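You operate a simulated robot arm through the tools that you are given. There is no shell and no other tool.

You run a simulated robot arm. Do the job below in one go: nothing can be reset, and whatever is moved stays where it is left.

Task
Dress the purple tulips in the clear sleeve in funnel 1, then stand them back in the crate.
Fine: open the gate to take them out and shut it again; leave the other bunches and the other funnel alone.

The check looks at the end state, three seconds after you hand in, the way a careful person would. Anything else that was tipped, shoved, dropped, spilled or broken makes it a failure.

Robot
A 7-joint arm with a four-finger gripper, fixed in place. Base frame: the origin is on the floor under the middle of its stand, x ahead of it, y to its left, z up; the work surface is at about z = 450. Lengths are in mm, angles in rad, forces in N, time in s.
With the tool pointing down near the work surface it reaches from about 100 to 900 mm from the base axis. Its first joint turns from -1.204 to 3.002 rad. Payload 3.67 kg.
The tool frame sits at the grasp point between the pads (the TCP): z along the fingers, y along the line on which they close. The tips reach 28 mm beyond it. The gripper opens to 112 mm; its body begins 73 mm behind the TCP.
Orientation is told as [roll, pitch, yaw] about the base's x, y, z axes, in that order, counted from this pose: with the fingers straight down and closing along the base's y, the tool's x points along the base's -x, its y along +y and its z along -z.

Tools
- The arm moves only by the tool servo_tool. Its argument "commands" is a list of rows, each an object of numbers (a shift or turn left out is 0, a gripper value left out holds the last): "tx", "ty", "tz": the shift along the tool's x, y, z in mm; "rx", "ry", "rz": the turn, a rotation vector about the tool's x, y, z in rad; "grip": the opening, from 0 (shut) to 1 (fully open). In form: [{"tx": .., "ty": .., "tz": .., "rx": .., "ry": .., "rz": .., "grip": ..}, ...]. A call has 1 to 20 rows; each row is the pose to reach, as a shift and turn from the pose commanded when the call began, along the tool's axes at that moment. Each row takes 0.2 s and may step no farther than 50 mm and 0.15 rad from the row before; otherwise, or with a gripper value out of range, the whole call is refused. Where a pose cannot be reached the arm comes as near as it can. A force on the tool above 90 N (or 10 N above the force at the start of the call, whichever is more), or a blocked arm, ends the call early, and 0.2 s more pass. Each finger travels about 102.5 mm/s and halts on what it meets, pressing with about 39 N; the grip force reading is that of the motor and also rises with nothing between the fingers. The clock runs only during rows and for 0.2 s after the last one: add rows that repeat a pose to give the fingers time. The reply holds the time, the measured pose of the TCP, the force on the tool along the base axes, the opening and the grip force, in the units named above and with some noise, with the torque about the TCP (base axes, N m) and any sound that the robot's microphone picked up.
- Cameras (640 x 400 px; columns grow to the right, rows downward): "scene" is fixed at [398.9, 652, 1351.2]; the picture's right is [-0.91, -0.42, 0.00], its down [-0.17, 0.37, -0.91] and it looks along [0.38, -0.83, -0.41] (base axes); focal length 331 px, centre (320, 200). "wrist" rides on the gripper at [60, -18, -104] in the tool frame; the picture's right is [0.29, 0.96, 0.00], its down [-0.80, 0.24, -0.55] and it looks along [-0.53, 0.16, 0.83] (tool axes); focal length 234 px, centre (320, 200). There is no depth. A picture from a camera that has moved, and an enlarged one, comes with that camera's place and axes in the base frame and with its lens.
- camera(camera): a new picture of that camera. It takes no simulated time.
- raise_lower(by): slides the trunk up (or, below 0, down) by that many mm; the arm rides with it, the base frame stays. It gives what a move gives, with no picture.
- zoom(camera, box): a new picture of the part [left, top, right, bottom] of that camera's present view, enlarged. It takes no simulated time.
- sign_off(): hands the job in; it is judged then, once.

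Places have to be worked out from the pictures, the camera data and where the tool is seen. Open the gripper and draw the arm clear of the work before you hand the job in, unless the task says otherwise.

The tools are called after ">>>" as a command line: name --argument value ..., lists and objects as JSON in quotes. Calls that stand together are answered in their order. servo_tool: Moves the arm, as the interface text tells. Its arguments: {"type":"object","properties":{"commands":{"type":"array","items":{"type":"object","properties":{"tx":{"type":"number"},"ty":{"type":"number"},"tz":{"type":"number"},"rx":{"type":"number"},"ry":{"type":"number"},"rz":{"type":"number"},"grip":{"type":"number"}}}}},"required":["commands"]} The other tools are called the same way: raise_lower (by) moves the trunk up or down; camera (camera) takes a picture; zoom (camera, box) takes an enlarged picture of a part of a camera's view; sign_off () hands the job in.

At the start:

```text
time: 0.0
eef_pos: [610.1, -233.5, 1180.9]
orientation: [0.001, -0.001, 0.001]
ft_force: [-0.2, -0.2, 0.5]
moment: [0.02, -0.03, -0.01]
grip_width: 112.1
gripper_force: 0.0
trunk travel left (down, up): [-675.0, 165.0]
```

scene: 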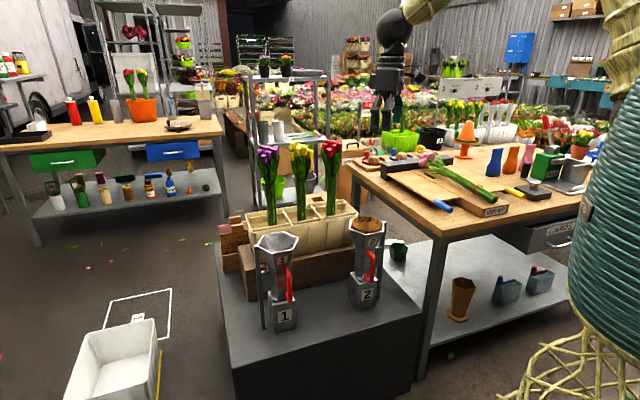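
wrist: 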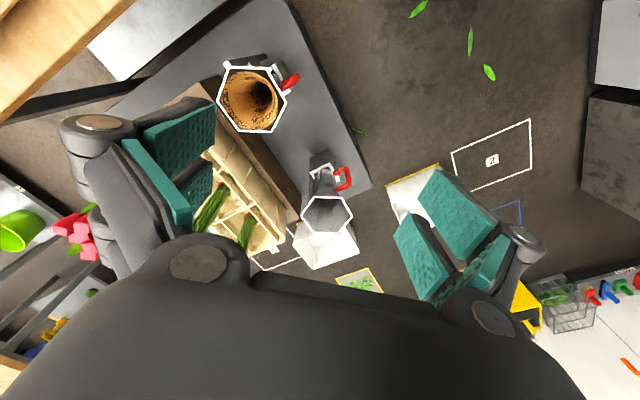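

I begin by looking closely at the crate, the funnels and the gate in the scene view and from the wrist camera.

>>> zoom --camera "scene" --box '[210, 130, 420, 350]'

>>> zoom --camera "scene" --box '[215, 130, 365, 240]'

>>> zoom --camera "scene" --box '[240, 215, 400, 340]'

>>> zoom --camera "wrist" --box '[100, 30, 400, 290]'

```text
1.82 times, centred on (315, 240) of scene
camera zoom: at [398.9, 652.0, 1351.2], right [-0.91, -0.42, 0.0], down [-0.17, 0.37, -0.91], along [0.38, -0.83, -0.41], focal length 602 px, centre (329, 127)
```

zoom: 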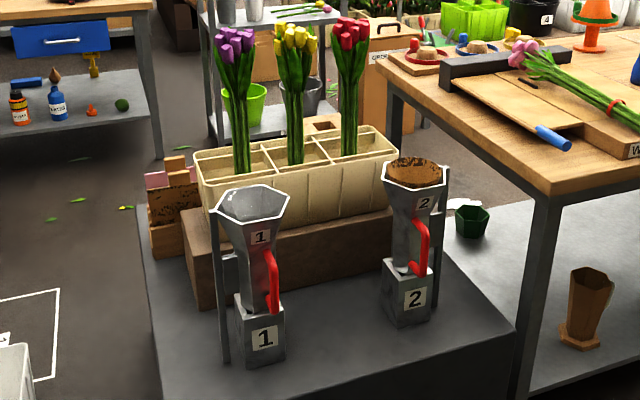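

```text
3.64 times, centred on (290, 185) of scene
camera zoom: at [398.9, 652.0, 1351.2], right [-0.91, -0.42, 0.0], down [-0.17, 0.37, -0.91], along [0.38, -0.83, -0.41], focal length 1203 px, centre (429, 254)
```

zoom: 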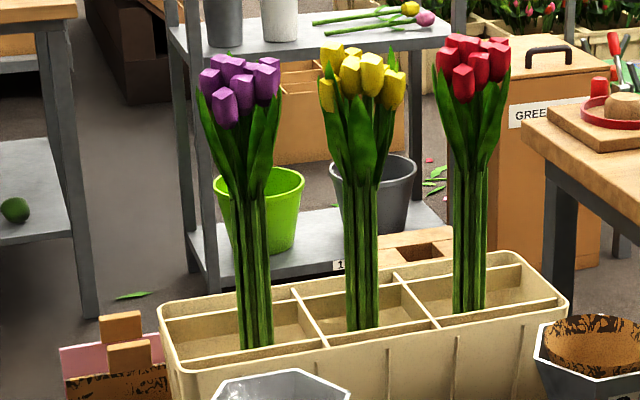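

```text
3.20 times, centred on (320, 278) of scene
camera zoom: at [398.9, 652.0, 1351.2], right [-0.91, -0.42, 0.0], down [-0.17, 0.37, -0.91], along [0.38, -0.83, -0.41], focal length 1059 px, centre (320, -48)
```

zoom: 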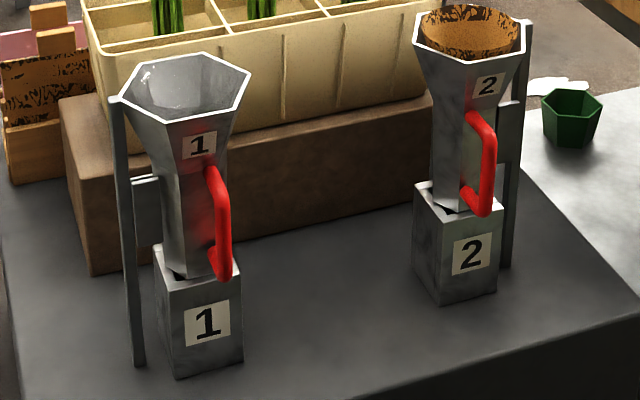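

```text
1.54 times, centred on (250, 160) of wrist
camera zoom: at [550.1, -251.9, 1285.3], right [-0.29, 0.96, 0.0], down [0.8, 0.24, 0.55], along [0.53, 0.16, -0.83], focal length 360 px, centre (428, 262)
```

zoom: 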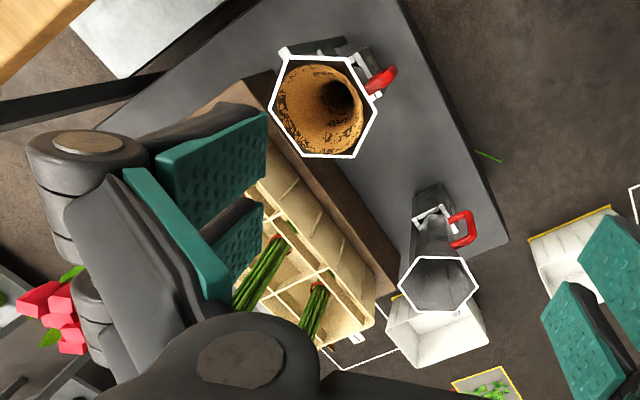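

Funnel 1 (rim about z=790, near x=905, y=-128) stands in front of the purple bunch, and the crate runs diagonally behind it. I first turn the tool about its own axis in free air so the wrist camera ends up above the fingers when I later tilt them forward.

>>> servo_tool --commands '[{"rz": 0.15}, {"rz": 0.3}, {"rz": 0.45}, {"rz": 0.6}, {"rz": 0.75}, {"rz": 0.9}, {"rz": 1.05}, {"rz": 1.2}, {"rz": 1.35}, {"rz": 1.5}]'

```text
time: 2.2
eef_pos: [609.0, -232.9, 1180.4]
orientation: [-0.001, 0.0, -1.502]
ft_force: [0.1, -0.3, 0.2]
moment: [-0.03, -0.03, -0.01]
grip_width: 112.0
gripper_force: 0.1
trunk travel left (down, up): [-675.0, 165.0]
```

The turn works; I look from here before going on.

>>> camera --camera "wrist"

>>> servo_tool --commands '[{"rz": 0.15}, {"rz": 0.3}, {"rz": 0.45}, {"rz": 0.6}, {"rz": 0.75}, {"rz": 0.9}, {"rz": 1.05}, {"rz": 1.2}, {"rz": 1.35}, {"rz": 1.5}, {"rz": 1.64}]'

```text
taken
camera wrist: at [588.0, -174.4, 1285.3], right [0.94, 0.35, 0.0], down [0.29, -0.78, 0.55], along [0.2, -0.52, -0.83], focal length 234 px, centre (320, 200)
```

wrist: 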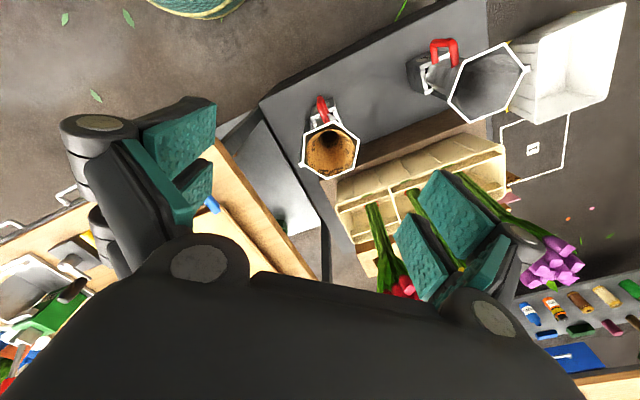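

```text
time: 4.6
eef_pos: [609.3, -246.5, 1184.2]
orientation: [-0.106, 0.011, 3.108]
ft_force: [-0.1, -0.3, -0.1]
moment: [0.02, 0.02, 0.0]
grip_width: 112.1
gripper_force: 0.0
trunk travel left (down, up): [-675.0, 165.0]
```

The pose is a bit off from what I commanded, so I hold one row to see whether it settles or whether a joint limit was met.

>>> servo_tool --commands '[{"tx": 0}, {"tx": 0}]'

>>> camera --camera "wrist"

>>> camera --camera "scene"

```text
time: 5.2
eef_pos: [608.7, -248.1, 1183.1]
orientation: [-0.105, 0.009, 3.106]
ft_force: [-0.1, 1.0, 0.5]
moment: [-0.02, -0.03, 0.03]
grip_width: 111.9
gripper_force: 0.2
trunk travel left (down, up): [-675.0, 165.0]
```

```text
taken
camera wrist: at [668.9, -243.0, 1290.7], right [0.26, -0.96, -0.1], down [-0.81, -0.27, 0.52], along [-0.53, -0.05, -0.85], focal length 234 px, centre (320, 200)
```

wrist: 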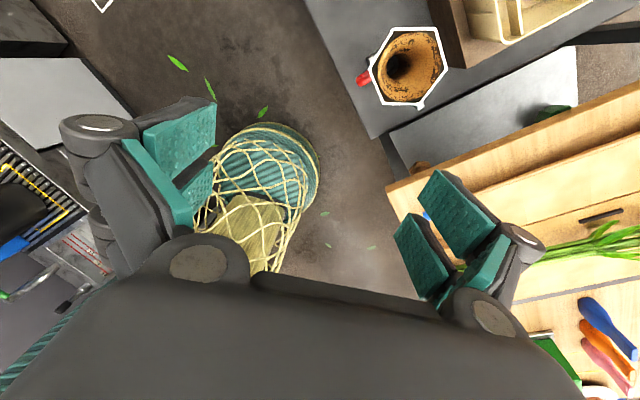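

```text
taken
```

scene: 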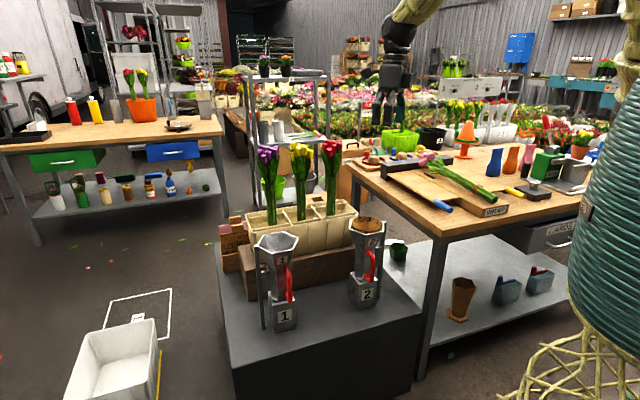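

The turn this way runs into a joint limit near half a turn, and my approach azimuth (about -15°) lies past it; so I unwind and go round the other way.

>>> servo_tool --commands '[{"rz": -0.15}, {"rz": -0.3}, {"rz": -0.45}, {"rz": -0.6}, {"rz": -0.75}, {"rz": -0.9}, {"rz": -1.05}, {"rz": -1.2}, {"rz": -1.35}, {"rz": -1.5}, {"rz": -1.65}, {"rz": -1.8}, {"rz": -1.95}, {"rz": -2.1}, {"rz": -2.25}, {"rz": -2.4}, {"rz": -2.55}, {"rz": -2.7}, {"rz": -2.85}, {"rz": -3.0}]'

>>> servo_tool --commands '[{"rz": -0.15}, {"rz": -0.3}, {"rz": -0.45}, {"rz": -0.6}, {"rz": -0.75}, {"rz": -0.9}, {"rz": -1.05}, {"rz": -1.2}, {"rz": -1.35}, {"rz": -1.5}, {"rz": -1.65}, {"rz": -1.8}, {"rz": -1.95}, {"rz": -2.1}, {"rz": -2.25}, {"rz": -2.4}, {"rz": -2.55}, {"rz": -2.7}, {"rz": -2.85}, {"rz": -3.0}]'

```text
time: 9.4
eef_pos: [610.1, -234.2, 1179.9]
orientation: [0.002, 0.0, -0.138]
ft_force: [0.1, -0.1, -0.2]
moment: [-0.01, -0.02, -0.01]
grip_width: 112.0
gripper_force: 0.0
trunk travel left (down, up): [-675.0, 165.0]
```

```text
time: 13.6
eef_pos: [610.3, -234.0, 1180.7]
orientation: [-0.003, 0.001, 2.862]
ft_force: [0.3, -0.3, -0.6]
moment: [0.03, -0.03, 0.01]
grip_width: 111.9
gripper_force: 0.0
trunk travel left (down, up): [-675.0, 165.0]
```

The half turn holds cleanly this way (camera side now facing az about -16°). Now I tilt the fingers up toward the crate to get a camera view over it.

>>> servo_tool --commands '[{"ry": 0.15}, {"ry": 0.3}, {"ry": 0.45}, {"ry": 0.6}, {"ry": 0.75}, {"ry": 0.9}, {"ry": 1.05}, {"ry": 1.2}]'

>>> camera --camera "wrist"

>>> camera --camera "scene"

```text
time: 15.4
eef_pos: [646.5, -228.0, 1184.7]
orientation: [-0.001, 1.202, 2.862]
ft_force: [0.4, 0.6, 0.0]
moment: [0.04, 0.02, -0.05]
grip_width: 111.9
gripper_force: 0.2
out of reach, approached as far as the arm can: row 7, 8
trunk travel left (down, up): [-675.0, 165.0]
```

```text
taken
camera wrist: at [579.4, -190.0, 1278.9], right [-0.17, -0.95, 0.27], down [-0.84, -0.01, -0.54], along [0.52, -0.32, -0.8], focal length 234 px, centre (320, 200)
```

wrist: 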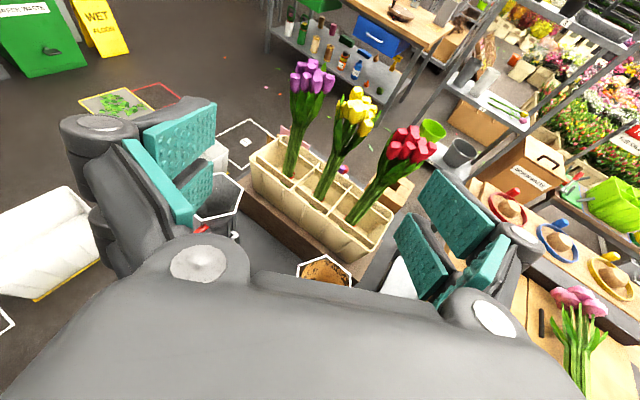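

```text
taken
```

scene: 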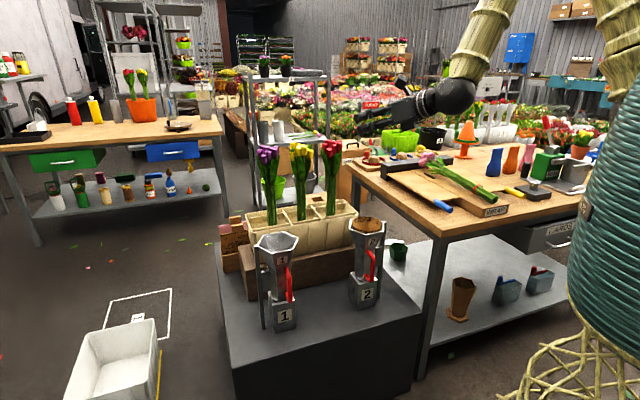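

Good view over the crate. I zoom in on the bunches, crate and funnel tops to place them.

>>> zoom --camera "wrist" --box '[190, 40, 450, 290]'

>>> zoom --camera "wrist" --box '[230, 50, 390, 150]'

>>> zoom --camera "wrist" --box '[230, 120, 420, 280]'

```text
1.60 times, centred on (320, 165) of wrist
camera zoom: at [579.4, -190.0, 1278.9], right [-0.17, -0.95, 0.27], down [-0.84, -0.01, -0.54], along [0.52, -0.32, -0.8], focal length 375 px, centre (320, 256)
```

zoom: 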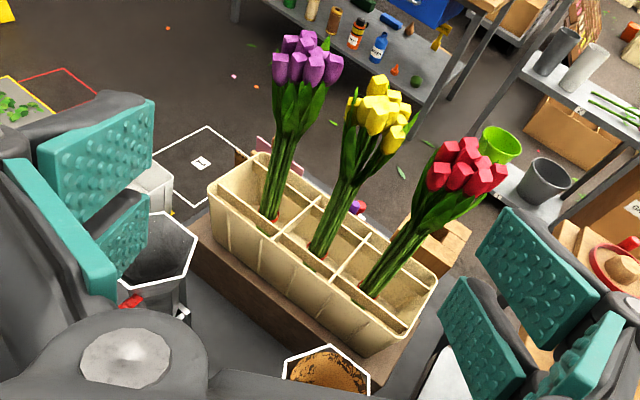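

```text
4.00 times, centred on (310, 100) of wrist
camera zoom: at [579.4, -190.0, 1278.9], right [-0.17, -0.95, 0.27], down [-0.84, -0.01, -0.54], along [0.52, -0.32, -0.8], focal length 937 px, centre (360, 600)
```

zoom: 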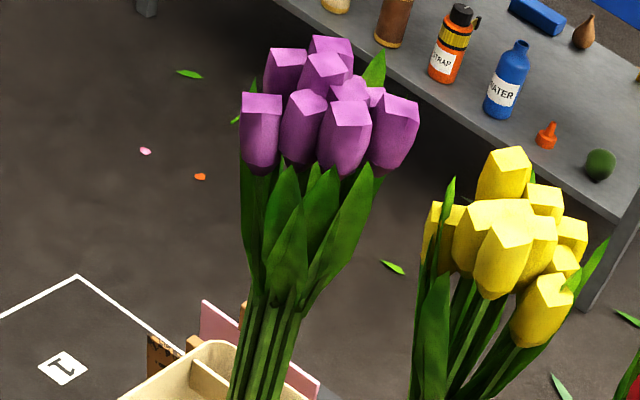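

```text
2.50 times, centred on (325, 200) of wrist
camera zoom: at [579.4, -190.0, 1278.9], right [-0.17, -0.95, 0.27], down [-0.84, -0.01, -0.54], along [0.52, -0.32, -0.8], focal length 585 px, centre (308, 200)
```

zoom: 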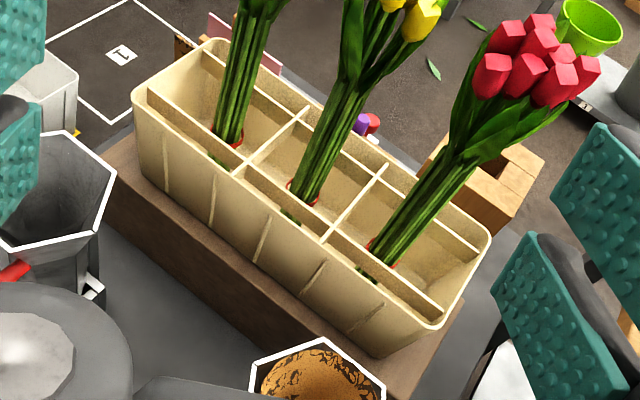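

I zoom in hard on the crate from the scene camera to understand its compartments.

>>> zoom --camera "scene" --box '[240, 190, 360, 265]'

>>> zoom --camera "wrist" --box '[245, 125, 325, 205]'

>>> zoom --camera "scene" --box '[250, 225, 310, 335]'

```text
5.33 times, centred on (300, 228) of scene
camera zoom: at [398.9, 652.0, 1351.2], right [-0.91, -0.42, 0.0], down [-0.17, 0.37, -0.91], along [0.38, -0.83, -0.41], focal length 1765 px, centre (427, 53)
```

zoom: 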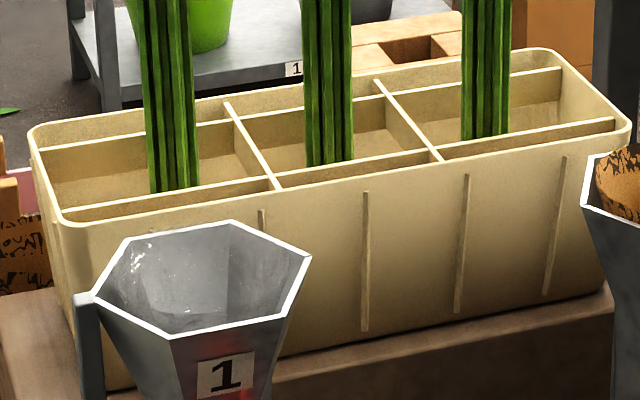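

```text
5.00 times, centred on (285, 165) of wrist
camera zoom: at [579.4, -190.0, 1278.9], right [-0.17, -0.95, 0.27], down [-0.84, -0.01, -0.54], along [0.52, -0.32, -0.8], focal length 1171 px, centre (495, 375)
```

zoom: 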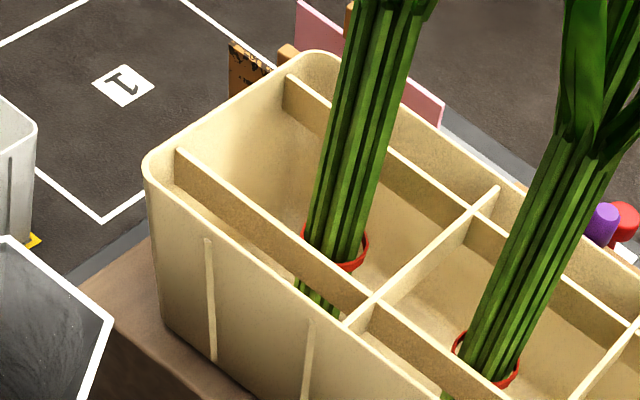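

```text
3.64 times, centred on (280, 280) of scene
camera zoom: at [398.9, 652.0, 1351.2], right [-0.91, -0.42, 0.0], down [-0.17, 0.37, -0.91], along [0.38, -0.83, -0.41], focal length 1203 px, centre (466, -91)
```

zoom: 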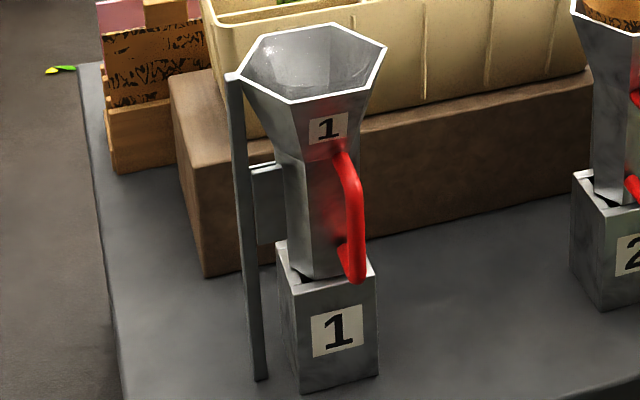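

Estimates so far: crate rim z≈735, purple bunch axis near (1058, -333) with tops near z≈1040, funnel 1 near (906, -128) with rim z≈790, its red gate handle on the +y side. I lower the trunk so horizontal-tool work at z≈850 comes within better reach (arm is clear above the tables), and then look again.

>>> raise_lower --by -200

>>> camera --camera "scene"

>>> camera --camera "wrist"

```text
time: 17.6
eef_pos: [644.7, -229.5, 984.7]
orientation: [0.001, 1.2, 2.862]
ft_force: [-0.2, -0.1, -0.7]
moment: [-0.06, -0.03, 0.01]
grip_width: 111.9
gripper_force: 0.1
trunk travel left (down, up): [-475.0, 365.0]
```

```text
taken
```

scene: 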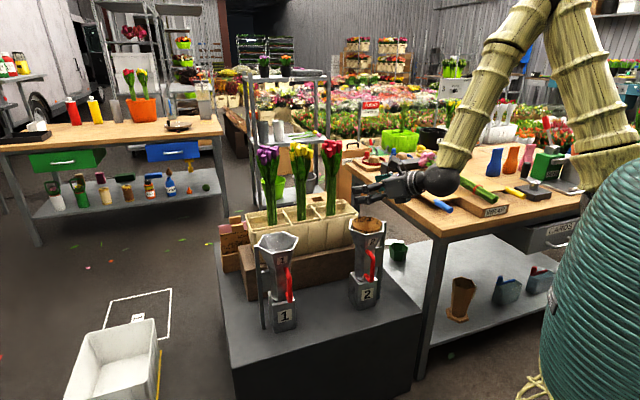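

```text
taken
camera wrist: at [578.4, -190.7, 1079.3], right [-0.17, -0.95, 0.27], down [-0.84, -0.01, -0.54], along [0.52, -0.32, -0.8], focal length 234 px, centre (320, 200)
```

wrist: 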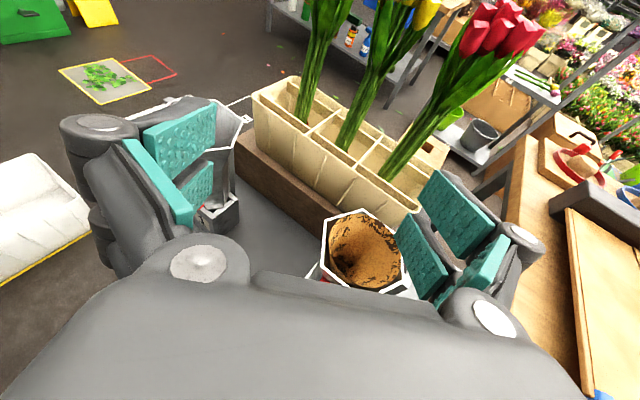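

The arm is clear. I now level the fingers to horizontal while moving to the +y side of funnel 1, for a look at its gate.

>>> servo_tool --commands '[{"tx": -5, "ty": -38.7, "tz": 6.1, "ry": 0.05}, {"tx": -10, "ty": -77.4, "tz": 12.2, "ry": 0.1}, {"tx": -15, "ty": -116, "tz": 18.3, "ry": 0.15}, {"tx": -20, "ty": -154.8, "tz": 24.4, "ry": 0.2}, {"tx": -25, "ty": -193.4, "tz": 30.4, "ry": 0.25}, {"tx": -30, "ty": -232, "tz": 36.5, "ry": 0.3}, {"tx": -35, "ty": -270.8, "tz": 42.6, "ry": 0.34}, {"tx": -40, "ty": -309.5, "tz": 48.7, "ry": 0.37}]'

```text
time: 19.1
eef_pos: [751.3, -44.0, 976.7]
orientation: [-0.98, 1.423, 1.812]
ft_force: [-0.2, 0.9, 0.5]
moment: [0.01, -0.01, 0.04]
grip_width: 112.0
gripper_force: 0.0
trunk travel left (down, up): [-475.0, 365.0]
stopped in row 7: the arm was blocked; the commanded pose is now the measured one
```

The arm reports being blocked partway; I look at both cameras to see why.

>>> camera --camera "scene"

>>> camera --camera "wrist"

```text
taken
```

scene: 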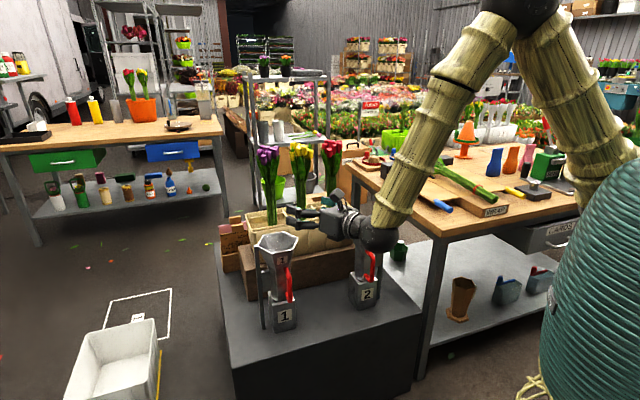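

```text
taken
camera wrist: at [663.6, 0.0, 1047.5], right [-0.32, -0.93, 0.17], down [-0.63, 0.08, -0.77], along [0.71, -0.35, -0.61], focal length 234 px, centre (320, 200)
```

wrist: 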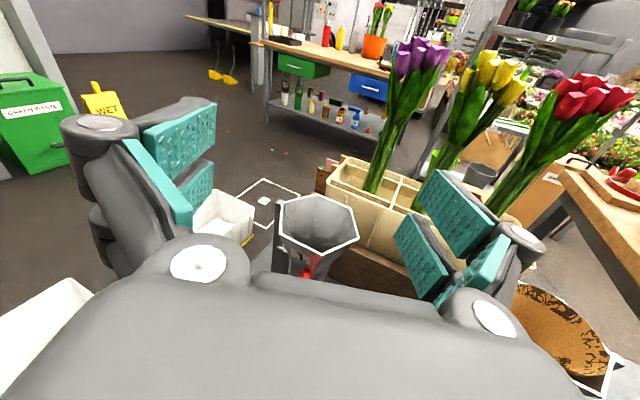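

Nothing is touching (forces near zero), so it's a joint limit: the forearm comes down too steeply. Lowering the trunk further and then raising the hand will flatten the forearm; the hand has clear space below here.

>>> raise_lower --by -130

>>> servo_tool --commands '[{"tx": 30}, {"tx": 60}, {"tx": 90}, {"tx": 120}]'

```text
time: 20.7
eef_pos: [752.0, -41.3, 848.6]
orientation: [-0.993, 1.421, 1.799]
ft_force: [-0.5, -0.5, -0.8]
moment: [-0.01, 0.01, 0.03]
grip_width: 111.8
gripper_force: 0.1
trunk travel left (down, up): [-345.0, 495.0]
```

```text
time: 21.9
eef_pos: [760.5, -85.7, 971.7]
orientation: [-1.019, 1.342, 1.743]
ft_force: [0.4, -0.3, -0.4]
moment: [0.03, 0.0, 0.0]
grip_width: 112.1
gripper_force: 0.0
trunk travel left (down, up): [-345.0, 495.0]
stopped in row 4: the arm was blocked; the commanded pose is now the measured one
```

Blocked again with no tool force; I look at how the arm stands now.

>>> camera --camera "scene"

>>> camera --camera "wrist"

```text
taken
```

scene: 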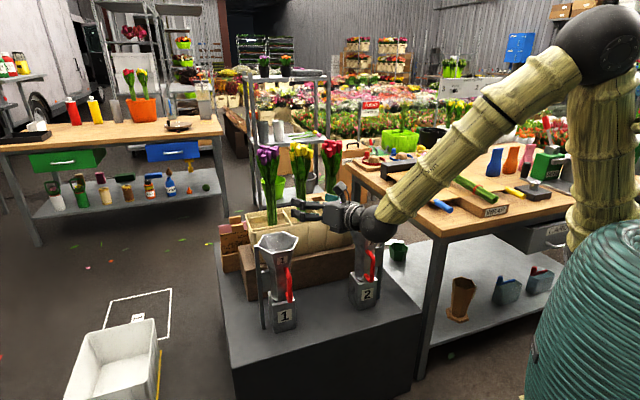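

```text
taken
camera wrist: at [673.6, -44.6, 1046.7], right [-0.35, -0.93, 0.1], down [-0.63, 0.16, -0.76], along [0.69, -0.32, -0.65], focal length 234 px, centre (320, 200)
```

wrist: 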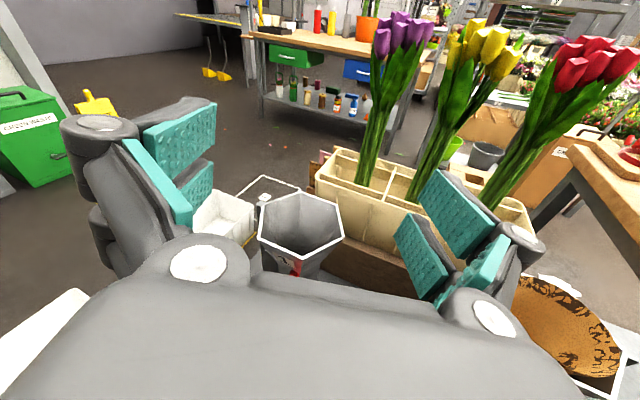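

The roll limit of the last joint is what blocks: the hand is wound the wrong way for pointing right of the arm plane. I unwind in place, and will come round from the other side with the fingers aimed more toward -y.

>>> servo_tool --commands '[{"rz": 0.15}, {"rz": 0.3}, {"rz": 0.45}, {"rz": 0.6}, {"rz": 0.75}, {"rz": 0.9}, {"rz": 1.05}, {"rz": 1.2}, {"rz": 1.35}, {"rz": 1.5}, {"rz": 1.65}, {"rz": 1.8}, {"rz": 1.95}, {"rz": 2.1}, {"rz": 2.25}, {"rz": 2.4}, {"rz": 2.55}, {"rz": 2.7}, {"rz": 2.85}, {"rz": 2.95}]'

```text
time: 26.1
eef_pos: [761.7, -83.9, 970.7]
orientation: [0.007, -1.453, -0.373]
ft_force: [0.8, 0.2, -0.1]
moment: [0.0, -0.03, -0.05]
grip_width: 111.9
gripper_force: 0.1
trunk travel left (down, up): [-345.0, 495.0]
```

Unwound cleanly. Next I turn the fingers to azimuth about -47° (free air), then roll the other way so the camera comes on top.

>>> servo_tool --commands '[{"rx": 0.11}, {"rx": 0.22}, {"rx": 0.33}, {"rx": 0.44}]'

>>> servo_tool --commands '[{"rz": 0.15}, {"rz": 0.3}, {"rz": 0.45}, {"rz": 0.6}, {"rz": 0.75}, {"rz": 0.9}, {"rz": 1.05}, {"rz": 1.2}, {"rz": 1.35}, {"rz": 1.5}, {"rz": 1.65}, {"rz": 1.8}, {"rz": 1.95}, {"rz": 2.1}, {"rz": 2.25}, {"rz": 2.4}, {"rz": 2.55}, {"rz": 2.7}, {"rz": 2.85}, {"rz": 3.0}]'

```text
time: 27.1
eef_pos: [760.6, -82.8, 971.1]
orientation: [-0.445, -1.453, -0.364]
ft_force: [-0.9, 0.5, 1.0]
moment: [0.01, 0.0, 0.02]
grip_width: 112.2
gripper_force: 0.1
trunk travel left (down, up): [-345.0, 495.0]
```

```text
time: 31.5
eef_pos: [766.3, -120.4, 985.2]
orientation: [1.261, -0.921, -2.159]
ft_force: [-0.4, -0.1, -0.5]
moment: [-0.02, -0.01, -0.02]
grip_width: 112.3
gripper_force: 0.1
out of reach, approached as far as the arm can: row 5, 6, 7, 8, 9, 10, 11, 12, 13, 14, 15, 16, 17, 18, 19, 20
trunk travel left (down, up): [-345.0, 495.0]
stopped in row 20: the arm was blocked; the commanded pose is now the measured one
```

Rolling this way also runs out early. I look at the arm's posture to understand the wrist.

>>> camera --camera "scene"

>>> camera --camera "wrist"

>>> zoom --camera "scene" --box '[250, 140, 450, 290]'

```text
taken
```

scene: 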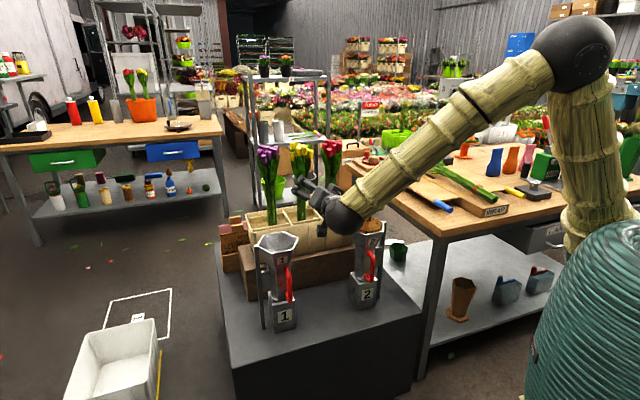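

```text
taken
camera wrist: at [705.3, -22.6, 948.2], right [0.74, 0.59, 0.32], down [-0.47, 0.11, 0.87], along [0.48, -0.8, 0.36], focal length 234 px, centre (320, 200)
```

wrist: 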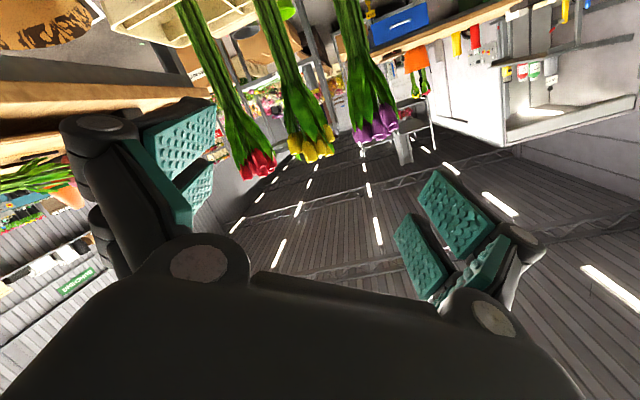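

```text
2.67 times, centred on (350, 215) of scene
camera zoom: at [398.9, 652.0, 1351.2], right [-0.91, -0.42, 0.0], down [-0.17, 0.37, -0.91], along [0.38, -0.83, -0.41], focal length 882 px, centre (240, 160)
```

zoom: 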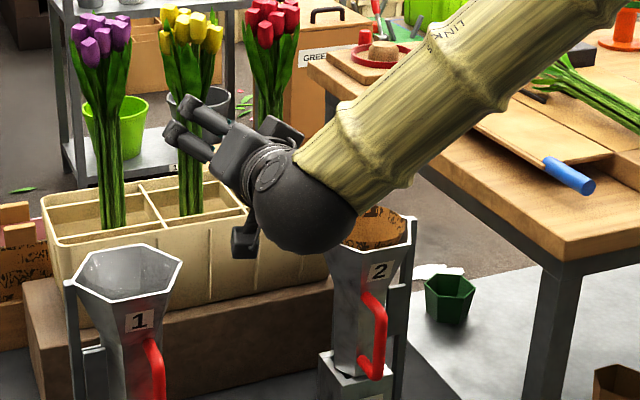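

The arm itself is clear of everything. I roll back the other way with the fingers staying at azimuth about -47°, which should bring the camera on top through the free side of the joint.

>>> servo_tool --commands '[{"rz": -0.15}, {"rz": -0.3}, {"rz": -0.45}, {"rz": -0.6}, {"rz": -0.75}, {"rz": -0.9}, {"rz": -1.05}, {"rz": -1.2}, {"rz": -1.35}, {"rz": -1.5}, {"rz": -1.65}, {"rz": -1.8}, {"rz": -1.95}, {"rz": -2.1}, {"rz": -2.25}, {"rz": -2.4}, {"rz": -2.55}, {"rz": -2.7}, {"rz": -2.85}, {"rz": -3.0}]'

>>> camera --camera "wrist"

```text
time: 35.9
eef_pos: [767.9, -155.4, 996.8]
orientation: [-1.224, 0.7, 0.944]
ft_force: [-1.3, 0.0, -0.3]
moment: [0.02, -0.01, 0.04]
grip_width: 112.1
gripper_force: 0.0
trunk travel left (down, up): [-345.0, 495.0]
stopped in row 20: the arm was blocked; the commanded pose is now the measured one
```

```text
taken
camera wrist: at [687.1, -110.3, 1075.5], right [-0.73, -0.46, -0.5], down [-0.14, 0.83, -0.54], along [0.66, -0.33, -0.67], focal length 234 px, centre (320, 200)
```

wrist: 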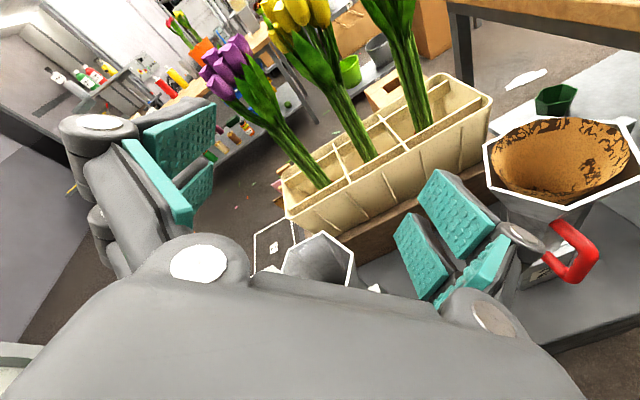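

The roll stopped about 47° short of camera-up, again with no contact force. I try continuing in small steps to see whether it really is a stop or only a lag.

>>> servo_tool --commands '[{"rz": 0}, {"rz": -0.08}, {"rz": -0.16}, {"rz": -0.16}]'

```text
time: 37.1
eef_pos: [768.5, -183.0, 1002.1]
orientation: [-1.103, 0.773, 1.044]
ft_force: [0.1, -0.3, 0.6]
moment: [0.02, 0.01, 0.02]
grip_width: 112.1
gripper_force: 0.1
trunk travel left (down, up): [-345.0, 495.0]
stopped in row 4: the arm was blocked; the commanded pose is now the measured one
```

It trades position for roll, so this wrist branch is at its stop. I'll go back to the nominal branch: roll the camera down again and swing the fingers back in line with the arm, then point them down, and re-enter by tilting sideways instead.

>>> servo_tool --commands '[{"rz": 0.15}, {"rz": 0.3}, {"rz": 0.45}, {"rz": 0.6}, {"rz": 0.75}, {"rz": 0.9}, {"rz": 1.05}, {"rz": 1.2}, {"rz": 1.35}, {"rz": 1.5}, {"rz": 1.65}, {"rz": 1.8}, {"rz": 1.95}, {"rz": 2.1}, {"rz": 2.25}, {"rz": 2.4}]'

>>> servo_tool --commands '[{"rx": -0.13}, {"rx": -0.26}, {"rx": -0.39}, {"rx": -0.52}, {"rx": -0.63}]'

```text
time: 40.7
eef_pos: [768.7, -212.6, 1006.7]
orientation: [0.172, -1.161, -1.057]
ft_force: [0.2, -1.1, -0.4]
moment: [-0.04, 0.0, -0.01]
grip_width: 111.9
gripper_force: 0.1
trunk travel left (down, up): [-345.0, 495.0]
stopped in row 16: the arm was blocked; the commanded pose is now the measured one
```

```text
time: 41.9
eef_pos: [768.5, -216.2, 1006.4]
orientation: [0.807, -1.16, -1.055]
ft_force: [0.1, -1.0, -0.9]
moment: [-0.02, -0.05, 0.11]
grip_width: 111.9
gripper_force: 0.1
trunk travel left (down, up): [-345.0, 495.0]
```

The orientation follows but the hand keeps drifting toward -y, as if a joint is at its stop or a link leans on something. I look at the scene.

>>> camera --camera "scene"

>>> camera --camera "wrist"

```text
taken
```

scene: 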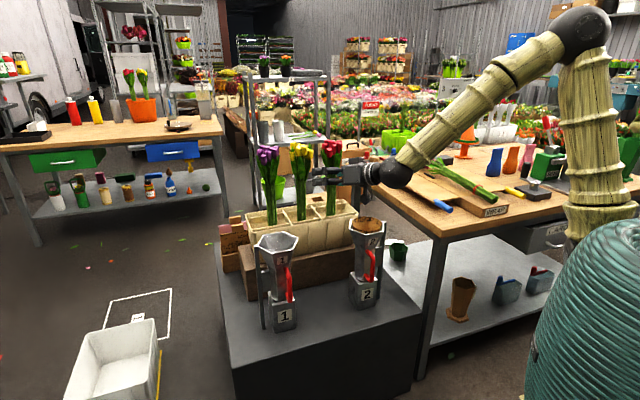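

```text
taken
camera wrist: at [654.8, -191.1, 975.7], right [0.21, 0.98, 0.01], down [-0.3, 0.05, 0.95], along [0.93, -0.2, 0.3], focal length 234 px, centre (320, 200)
```

wrist: 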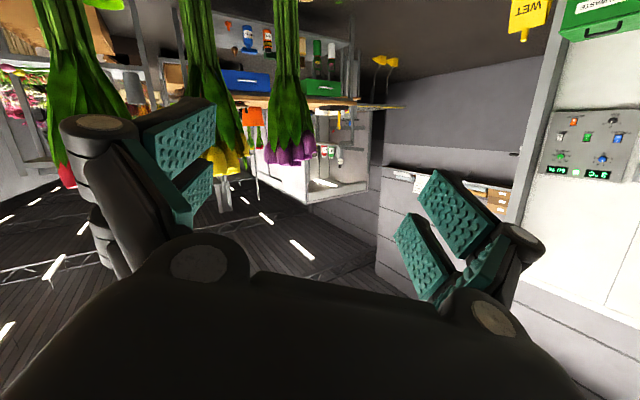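

Nothing is being touched. The fingers are now roughly in line with the arm, so I swing them down to vertical here (free space below), returning to the nominal wrist branch.

>>> servo_tool --commands '[{"ry": 0.13}, {"ry": 0.26}, {"ry": 0.39}, {"ry": 0.52}, {"ry": 0.65}, {"ry": 0.78}, {"ry": 0.91}, {"ry": 1.04}, {"ry": 1.17}, {"ry": 1.29}, {"ry": 1.29}]'

>>> camera --camera "scene"

```text
time: 44.3
eef_pos: [769.5, -211.4, 1005.8]
orientation: [0.287, 0.014, -0.288]
ft_force: [-0.2, 0.5, -0.7]
moment: [-0.05, 0.02, 0.0]
grip_width: 112.0
gripper_force: 0.2
trunk travel left (down, up): [-345.0, 495.0]
```

```text
taken
```

scene: 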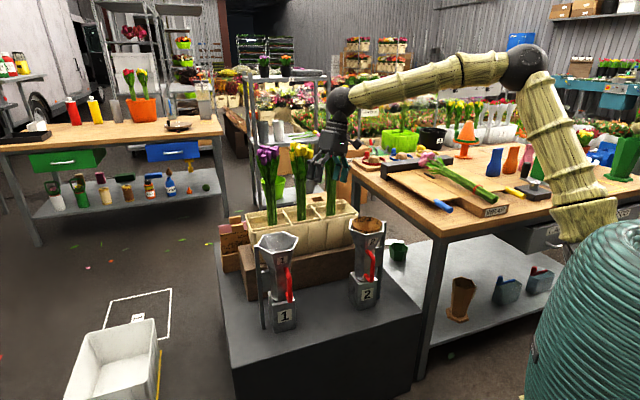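

Back on the nominal branch with the tool down. Now one smooth turn swings the fingers around the right-hand side up to horizontal at azimuth -46°, with the camera ending on top.

>>> servo_tool --commands '[{"rx": 0.1042, "ry": 0.0402, "rz": -0.0953}, {"rx": 0.2085, "ry": 0.0804, "rz": -0.1906}, {"rx": 0.3127, "ry": 0.1206, "rz": -0.2859}, {"rx": 0.4169, "ry": 0.1608, "rz": -0.3812}, {"rx": 0.5212, "ry": 0.201, "rz": -0.4765}, {"rx": 0.6254, "ry": 0.2412, "rz": -0.5718}, {"rx": 0.7296, "ry": 0.2814, "rz": -0.6671}, {"rx": 0.8338, "ry": 0.3216, "rz": -0.7624}, {"rx": 0.9381, "ry": 0.3618, "rz": -0.8577}, {"rx": 1.0423, "ry": 0.402, "rz": -0.953}]'

>>> camera --camera "wrist"

>>> camera --camera "scene"

```text
time: 46.5
eef_pos: [769.1, -210.3, 1006.8]
orientation: [-0.585, 0.561, 0.577]
ft_force: [-0.7, 0.4, -0.2]
moment: [0.0, 0.02, 0.01]
grip_width: 111.9
gripper_force: 0.1
trunk travel left (down, up): [-345.0, 495.0]
```

```text
taken
camera wrist: at [747.1, -174.5, 1120.9], right [-0.88, 0.38, -0.29], down [0.44, 0.89, -0.15], along [0.21, -0.26, -0.94], focal length 234 px, centre (320, 200)
```

wrist: 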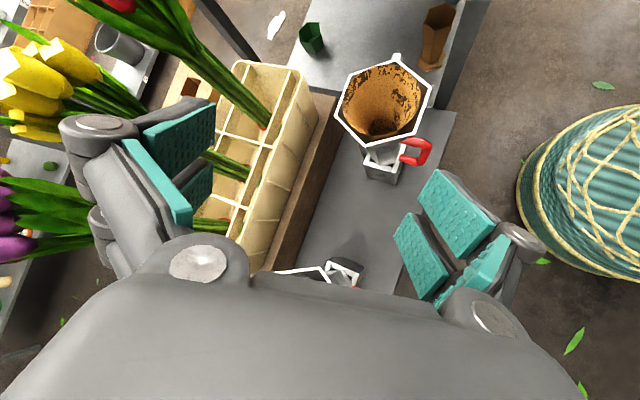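

```text
taken
```

scene: 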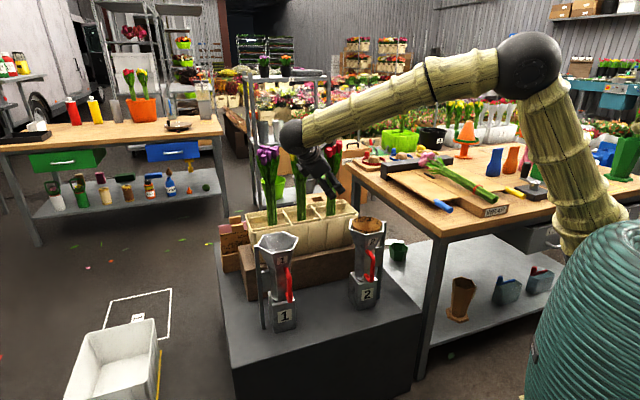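

The first half tracked perfectly. I complete the turn.

>>> servo_tool --commands '[{"rx": 0.1042, "ry": 0.0402, "rz": -0.0953}, {"rx": 0.2085, "ry": 0.0804, "rz": -0.1906}, {"rx": 0.3127, "ry": 0.1206, "rz": -0.2859}, {"rx": 0.4169, "ry": 0.1608, "rz": -0.3812}, {"rx": 0.5212, "ry": 0.201, "rz": -0.4765}, {"rx": 0.6254, "ry": 0.2412, "rz": -0.5718}, {"rx": 0.7296, "ry": 0.2814, "rz": -0.6671}, {"rx": 0.8338, "ry": 0.3216, "rz": -0.7624}, {"rx": 0.9381, "ry": 0.3618, "rz": -0.8577}, {"rx": 1.0423, "ry": 0.402, "rz": -0.953}]'

>>> camera --camera "wrist"

>>> camera --camera "scene"

```text
time: 48.9
eef_pos: [770.1, -254.7, 998.7]
orientation: [-0.762, 1.435, 1.503]
ft_force: [0.7, 0.5, -1.0]
moment: [0.0, 0.0, -0.01]
grip_width: 111.8
gripper_force: 0.1
trunk travel left (down, up): [-345.0, 495.0]
stopped in row 10: the arm was blocked; the commanded pose is now the measured one
```

```text
taken
camera wrist: at [716.9, -172.5, 1070.7], right [-0.74, -0.64, 0.2], down [-0.53, 0.38, -0.76], along [0.41, -0.66, -0.62], focal length 234 px, centre (320, 200)
```

wrist: 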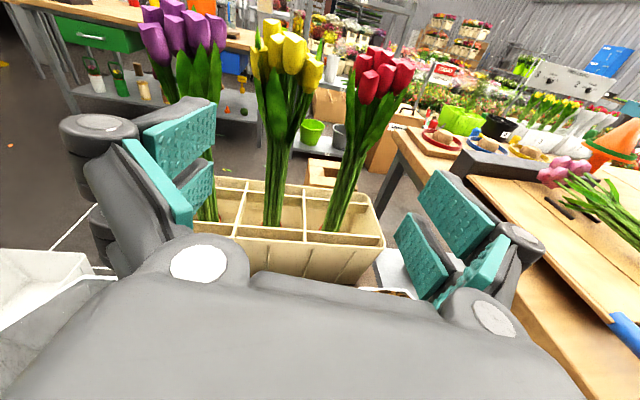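

```text
taken
```

scene: 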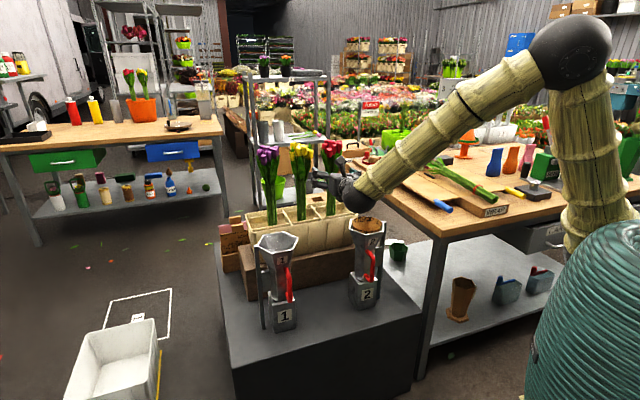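

That worked: the camera is on top with fingers at azimuth about -48°. The repeated "blocked" fits the elbow's fold limit (wrist too near the shoulder), so I'll keep the wrist farther out. Next I level the tool and move to the +y side of funnel 1, lower, to view its gate.

>>> servo_tool --commands '[{"tx": -24, "ty": -22.3, "tz": -17.7, "rx": 0.016, "ry": 0.019, "rz": -0.019}, {"tx": -48, "ty": -44.7, "tz": -35.5, "rx": 0.031, "ry": 0.038, "rz": -0.039}, {"tx": -72, "ty": -67, "tz": -53.2, "rx": 0.047, "ry": 0.058, "rz": -0.058}, {"tx": -96, "ty": -89.4, "tz": -71, "rx": 0.062, "ry": 0.077, "rz": -0.078}, {"tx": -120, "ty": -111.7, "tz": -88.7, "rx": 0.078, "ry": 0.096, "rz": -0.097}]'

>>> camera --camera "wrist"

```text
time: 50.0
eef_pos: [802.1, -165.7, 934.7]
orientation: [-0.927, 1.437, 1.34]
ft_force: [-0.1, -0.7, 0.7]
moment: [-0.01, 0.0, 0.05]
grip_width: 112.0
gripper_force: 0.1
trunk travel left (down, up): [-345.0, 495.0]
stopped in row 5: the arm was blocked; the commanded pose is now the measured one
```

```text
taken
camera wrist: at [748.2, -82.8, 1005.1], right [-0.74, -0.65, 0.18], down [-0.52, 0.37, -0.77], along [0.43, -0.67, -0.61], focal length 234 px, centre (320, 200)
```

wrist: 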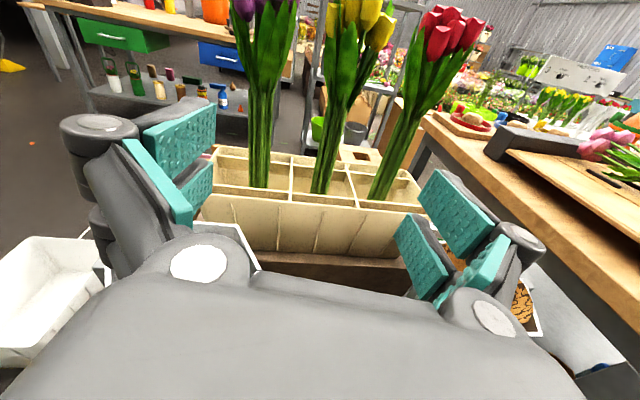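

Still stopping early without any contact. I test simply holding still for a few rows to see whether the arm creeps or catches up.

>>> servo_tool --commands '[{"tx": 0}, {"tx": 0}, {"tx": 0}, {"tx": 0}, {"tx": 0}]'

>>> servo_tool --commands '[{"ty": -10}, {"ty": -20}, {"ty": -30}, {"ty": -40}, {"ty": -40}, {"ty": -40}]'

```text
time: 51.2
eef_pos: [802.1, -163.5, 935.0]
orientation: [-0.934, 1.439, 1.337]
ft_force: [-0.6, 0.5, -0.6]
moment: [0.04, 0.02, -0.02]
grip_width: 111.8
gripper_force: 0.0
trunk travel left (down, up): [-345.0, 495.0]
```

```text
time: 52.5
eef_pos: [835.2, -193.1, 961.7]
orientation: [-0.888, 1.316, 1.319]
ft_force: [-0.4, 0.3, -0.3]
moment: [-0.01, 0.0, 0.0]
grip_width: 112.2
gripper_force: 0.1
trunk travel left (down, up): [-345.0, 495.0]
stopped in row 6: the arm was blocked; the commanded pose is now the measured one
```

It's a roll stop again (roll error grows when I move left), so the camera-on-top posture isn't available here. Camera-below horizontal was free of limits, so I'll use that and rely on the scene camera plus geometry. I reverse the swing back to fingers-down first.

>>> servo_tool --commands '[{"tx": 2.8, "ty": 3.4, "tz": -2, "rx": -0.0958, "ry": -0.0361, "rz": 0.1019}, {"tx": 5.6, "ty": 6.8, "tz": -4, "rx": -0.1915, "ry": -0.0722, "rz": 0.2038}, {"tx": 8.4, "ty": 10.2, "tz": -6, "rx": -0.2873, "ry": -0.1084, "rz": 0.3056}, {"tx": 11.2, "ty": 13.6, "tz": -8, "rx": -0.383, "ry": -0.1445, "rz": 0.4075}, {"tx": 14, "ty": 17, "tz": -10, "rx": -0.4788, "ry": -0.1806, "rz": 0.5094}, {"tx": 16.8, "ty": 20.4, "tz": -12, "rx": -0.5745, "ry": -0.2168, "rz": 0.6113}, {"tx": 19.6, "ty": 23.8, "tz": -14, "rx": -0.6703, "ry": -0.2529, "rz": 0.7131}, {"tx": 22.4, "ty": 27.2, "tz": -16, "rx": -0.766, "ry": -0.289, "rz": 0.815}, {"tx": 25.2, "ty": 30.6, "tz": -18, "rx": -0.8618, "ry": -0.3251, "rz": 0.9169}, {"tx": 28, "ty": 34, "tz": -20, "rx": -0.9575, "ry": -0.3613, "rz": 1.0188}, {"tx": 30.8, "ty": 37.4, "tz": -22, "rx": -1.0533, "ry": -0.3974, "rz": 1.1206}, {"tx": 33.6, "ty": 40.8, "tz": -24, "rx": -1.149, "ry": -0.4335, "rz": 1.2225}, {"tx": 36.4, "ty": 44.2, "tz": -26, "rx": -1.2448, "ry": -0.4696, "rz": 1.3244}, {"tx": 39.2, "ty": 47.6, "tz": -28, "rx": -1.3405, "ry": -0.5058, "rz": 1.4263}, {"tx": 42, "ty": 51, "tz": -30, "rx": -1.4363, "ry": -0.5419, "rz": 1.5281}, {"tx": 45, "ty": 54.2, "tz": -31.6, "rx": -1.532, "ry": -0.578, "rz": 1.63}]'

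>>> camera --camera "scene"

```text
time: 55.9
eef_pos: [770.6, -205.8, 999.5]
orientation: [-0.003, 0.001, 0.003]
ft_force: [-0.1, -0.4, -0.6]
moment: [0.02, 0.03, 0.01]
grip_width: 112.0
gripper_force: 0.0
trunk travel left (down, up): [-345.0, 495.0]
```

```text
taken
```

scene: 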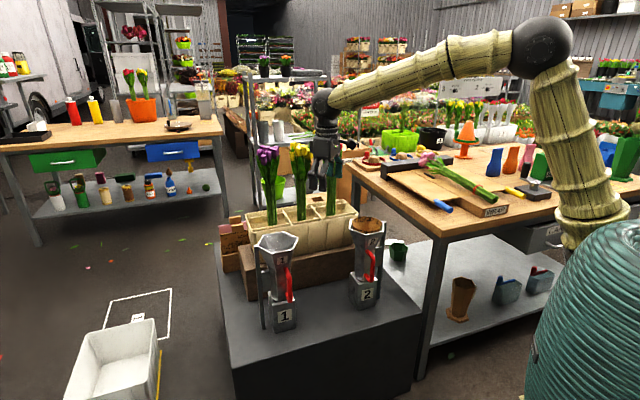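

Exactly back at fingers-down. Now I shift to the +y side with the tool vertical and turned so the camera looks at the gate side of funnel 1.

>>> servo_tool --commands '[{"tx": 2, "ty": 33, "tz": 12, "rz": 0.1}, {"tx": 4, "ty": 66, "tz": 25, "rz": 0.2}, {"tx": 7, "ty": 99, "tz": 37, "rz": 0.3}, {"tx": 9, "ty": 132, "tz": 50, "rz": 0.4}, {"tx": 11, "ty": 165, "tz": 62, "rz": 0.5}, {"tx": 13, "ty": 198, "tz": 75, "rz": 0.6}, {"tx": 15, "ty": 231, "tz": 87, "rz": 0.7}, {"tx": 17, "ty": 264, "tz": 100, "rz": 0.8}, {"tx": 17, "ty": 264, "tz": 100, "rz": 0.8}]'

>>> camera --camera "wrist"

>>> camera --camera "scene"

```text
time: 58.1
eef_pos: [767.3, 17.3, 932.4]
orientation: [0.08, 0.076, -0.849]
ft_force: [-0.1, 0.5, -0.7]
moment: [0.0, 0.01, 0.0]
grip_width: 111.8
gripper_force: 0.0
trunk travel left (down, up): [-345.0, 495.0]
stopped in row 9: the arm was blocked; the commanded pose is now the measured one
```

```text
taken
camera wrist: at [713.5, 38.7, 1039.4], right [0.53, 0.84, 0.1], down [0.7, -0.5, 0.51], along [0.48, -0.2, -0.85], focal length 234 px, centre (320, 200)
```

wrist: 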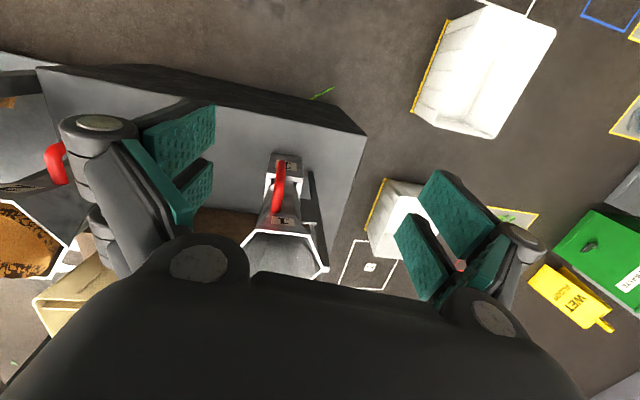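

```text
taken
```

scene: 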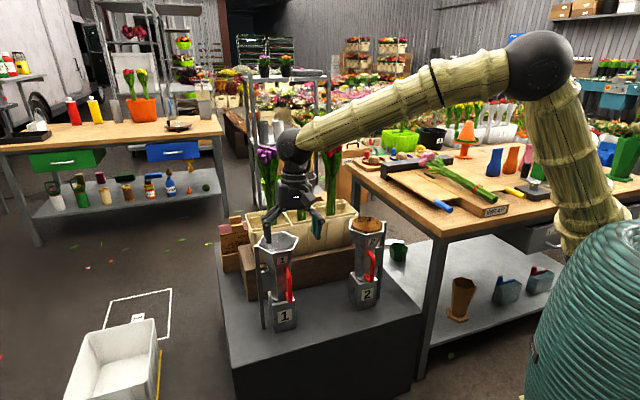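

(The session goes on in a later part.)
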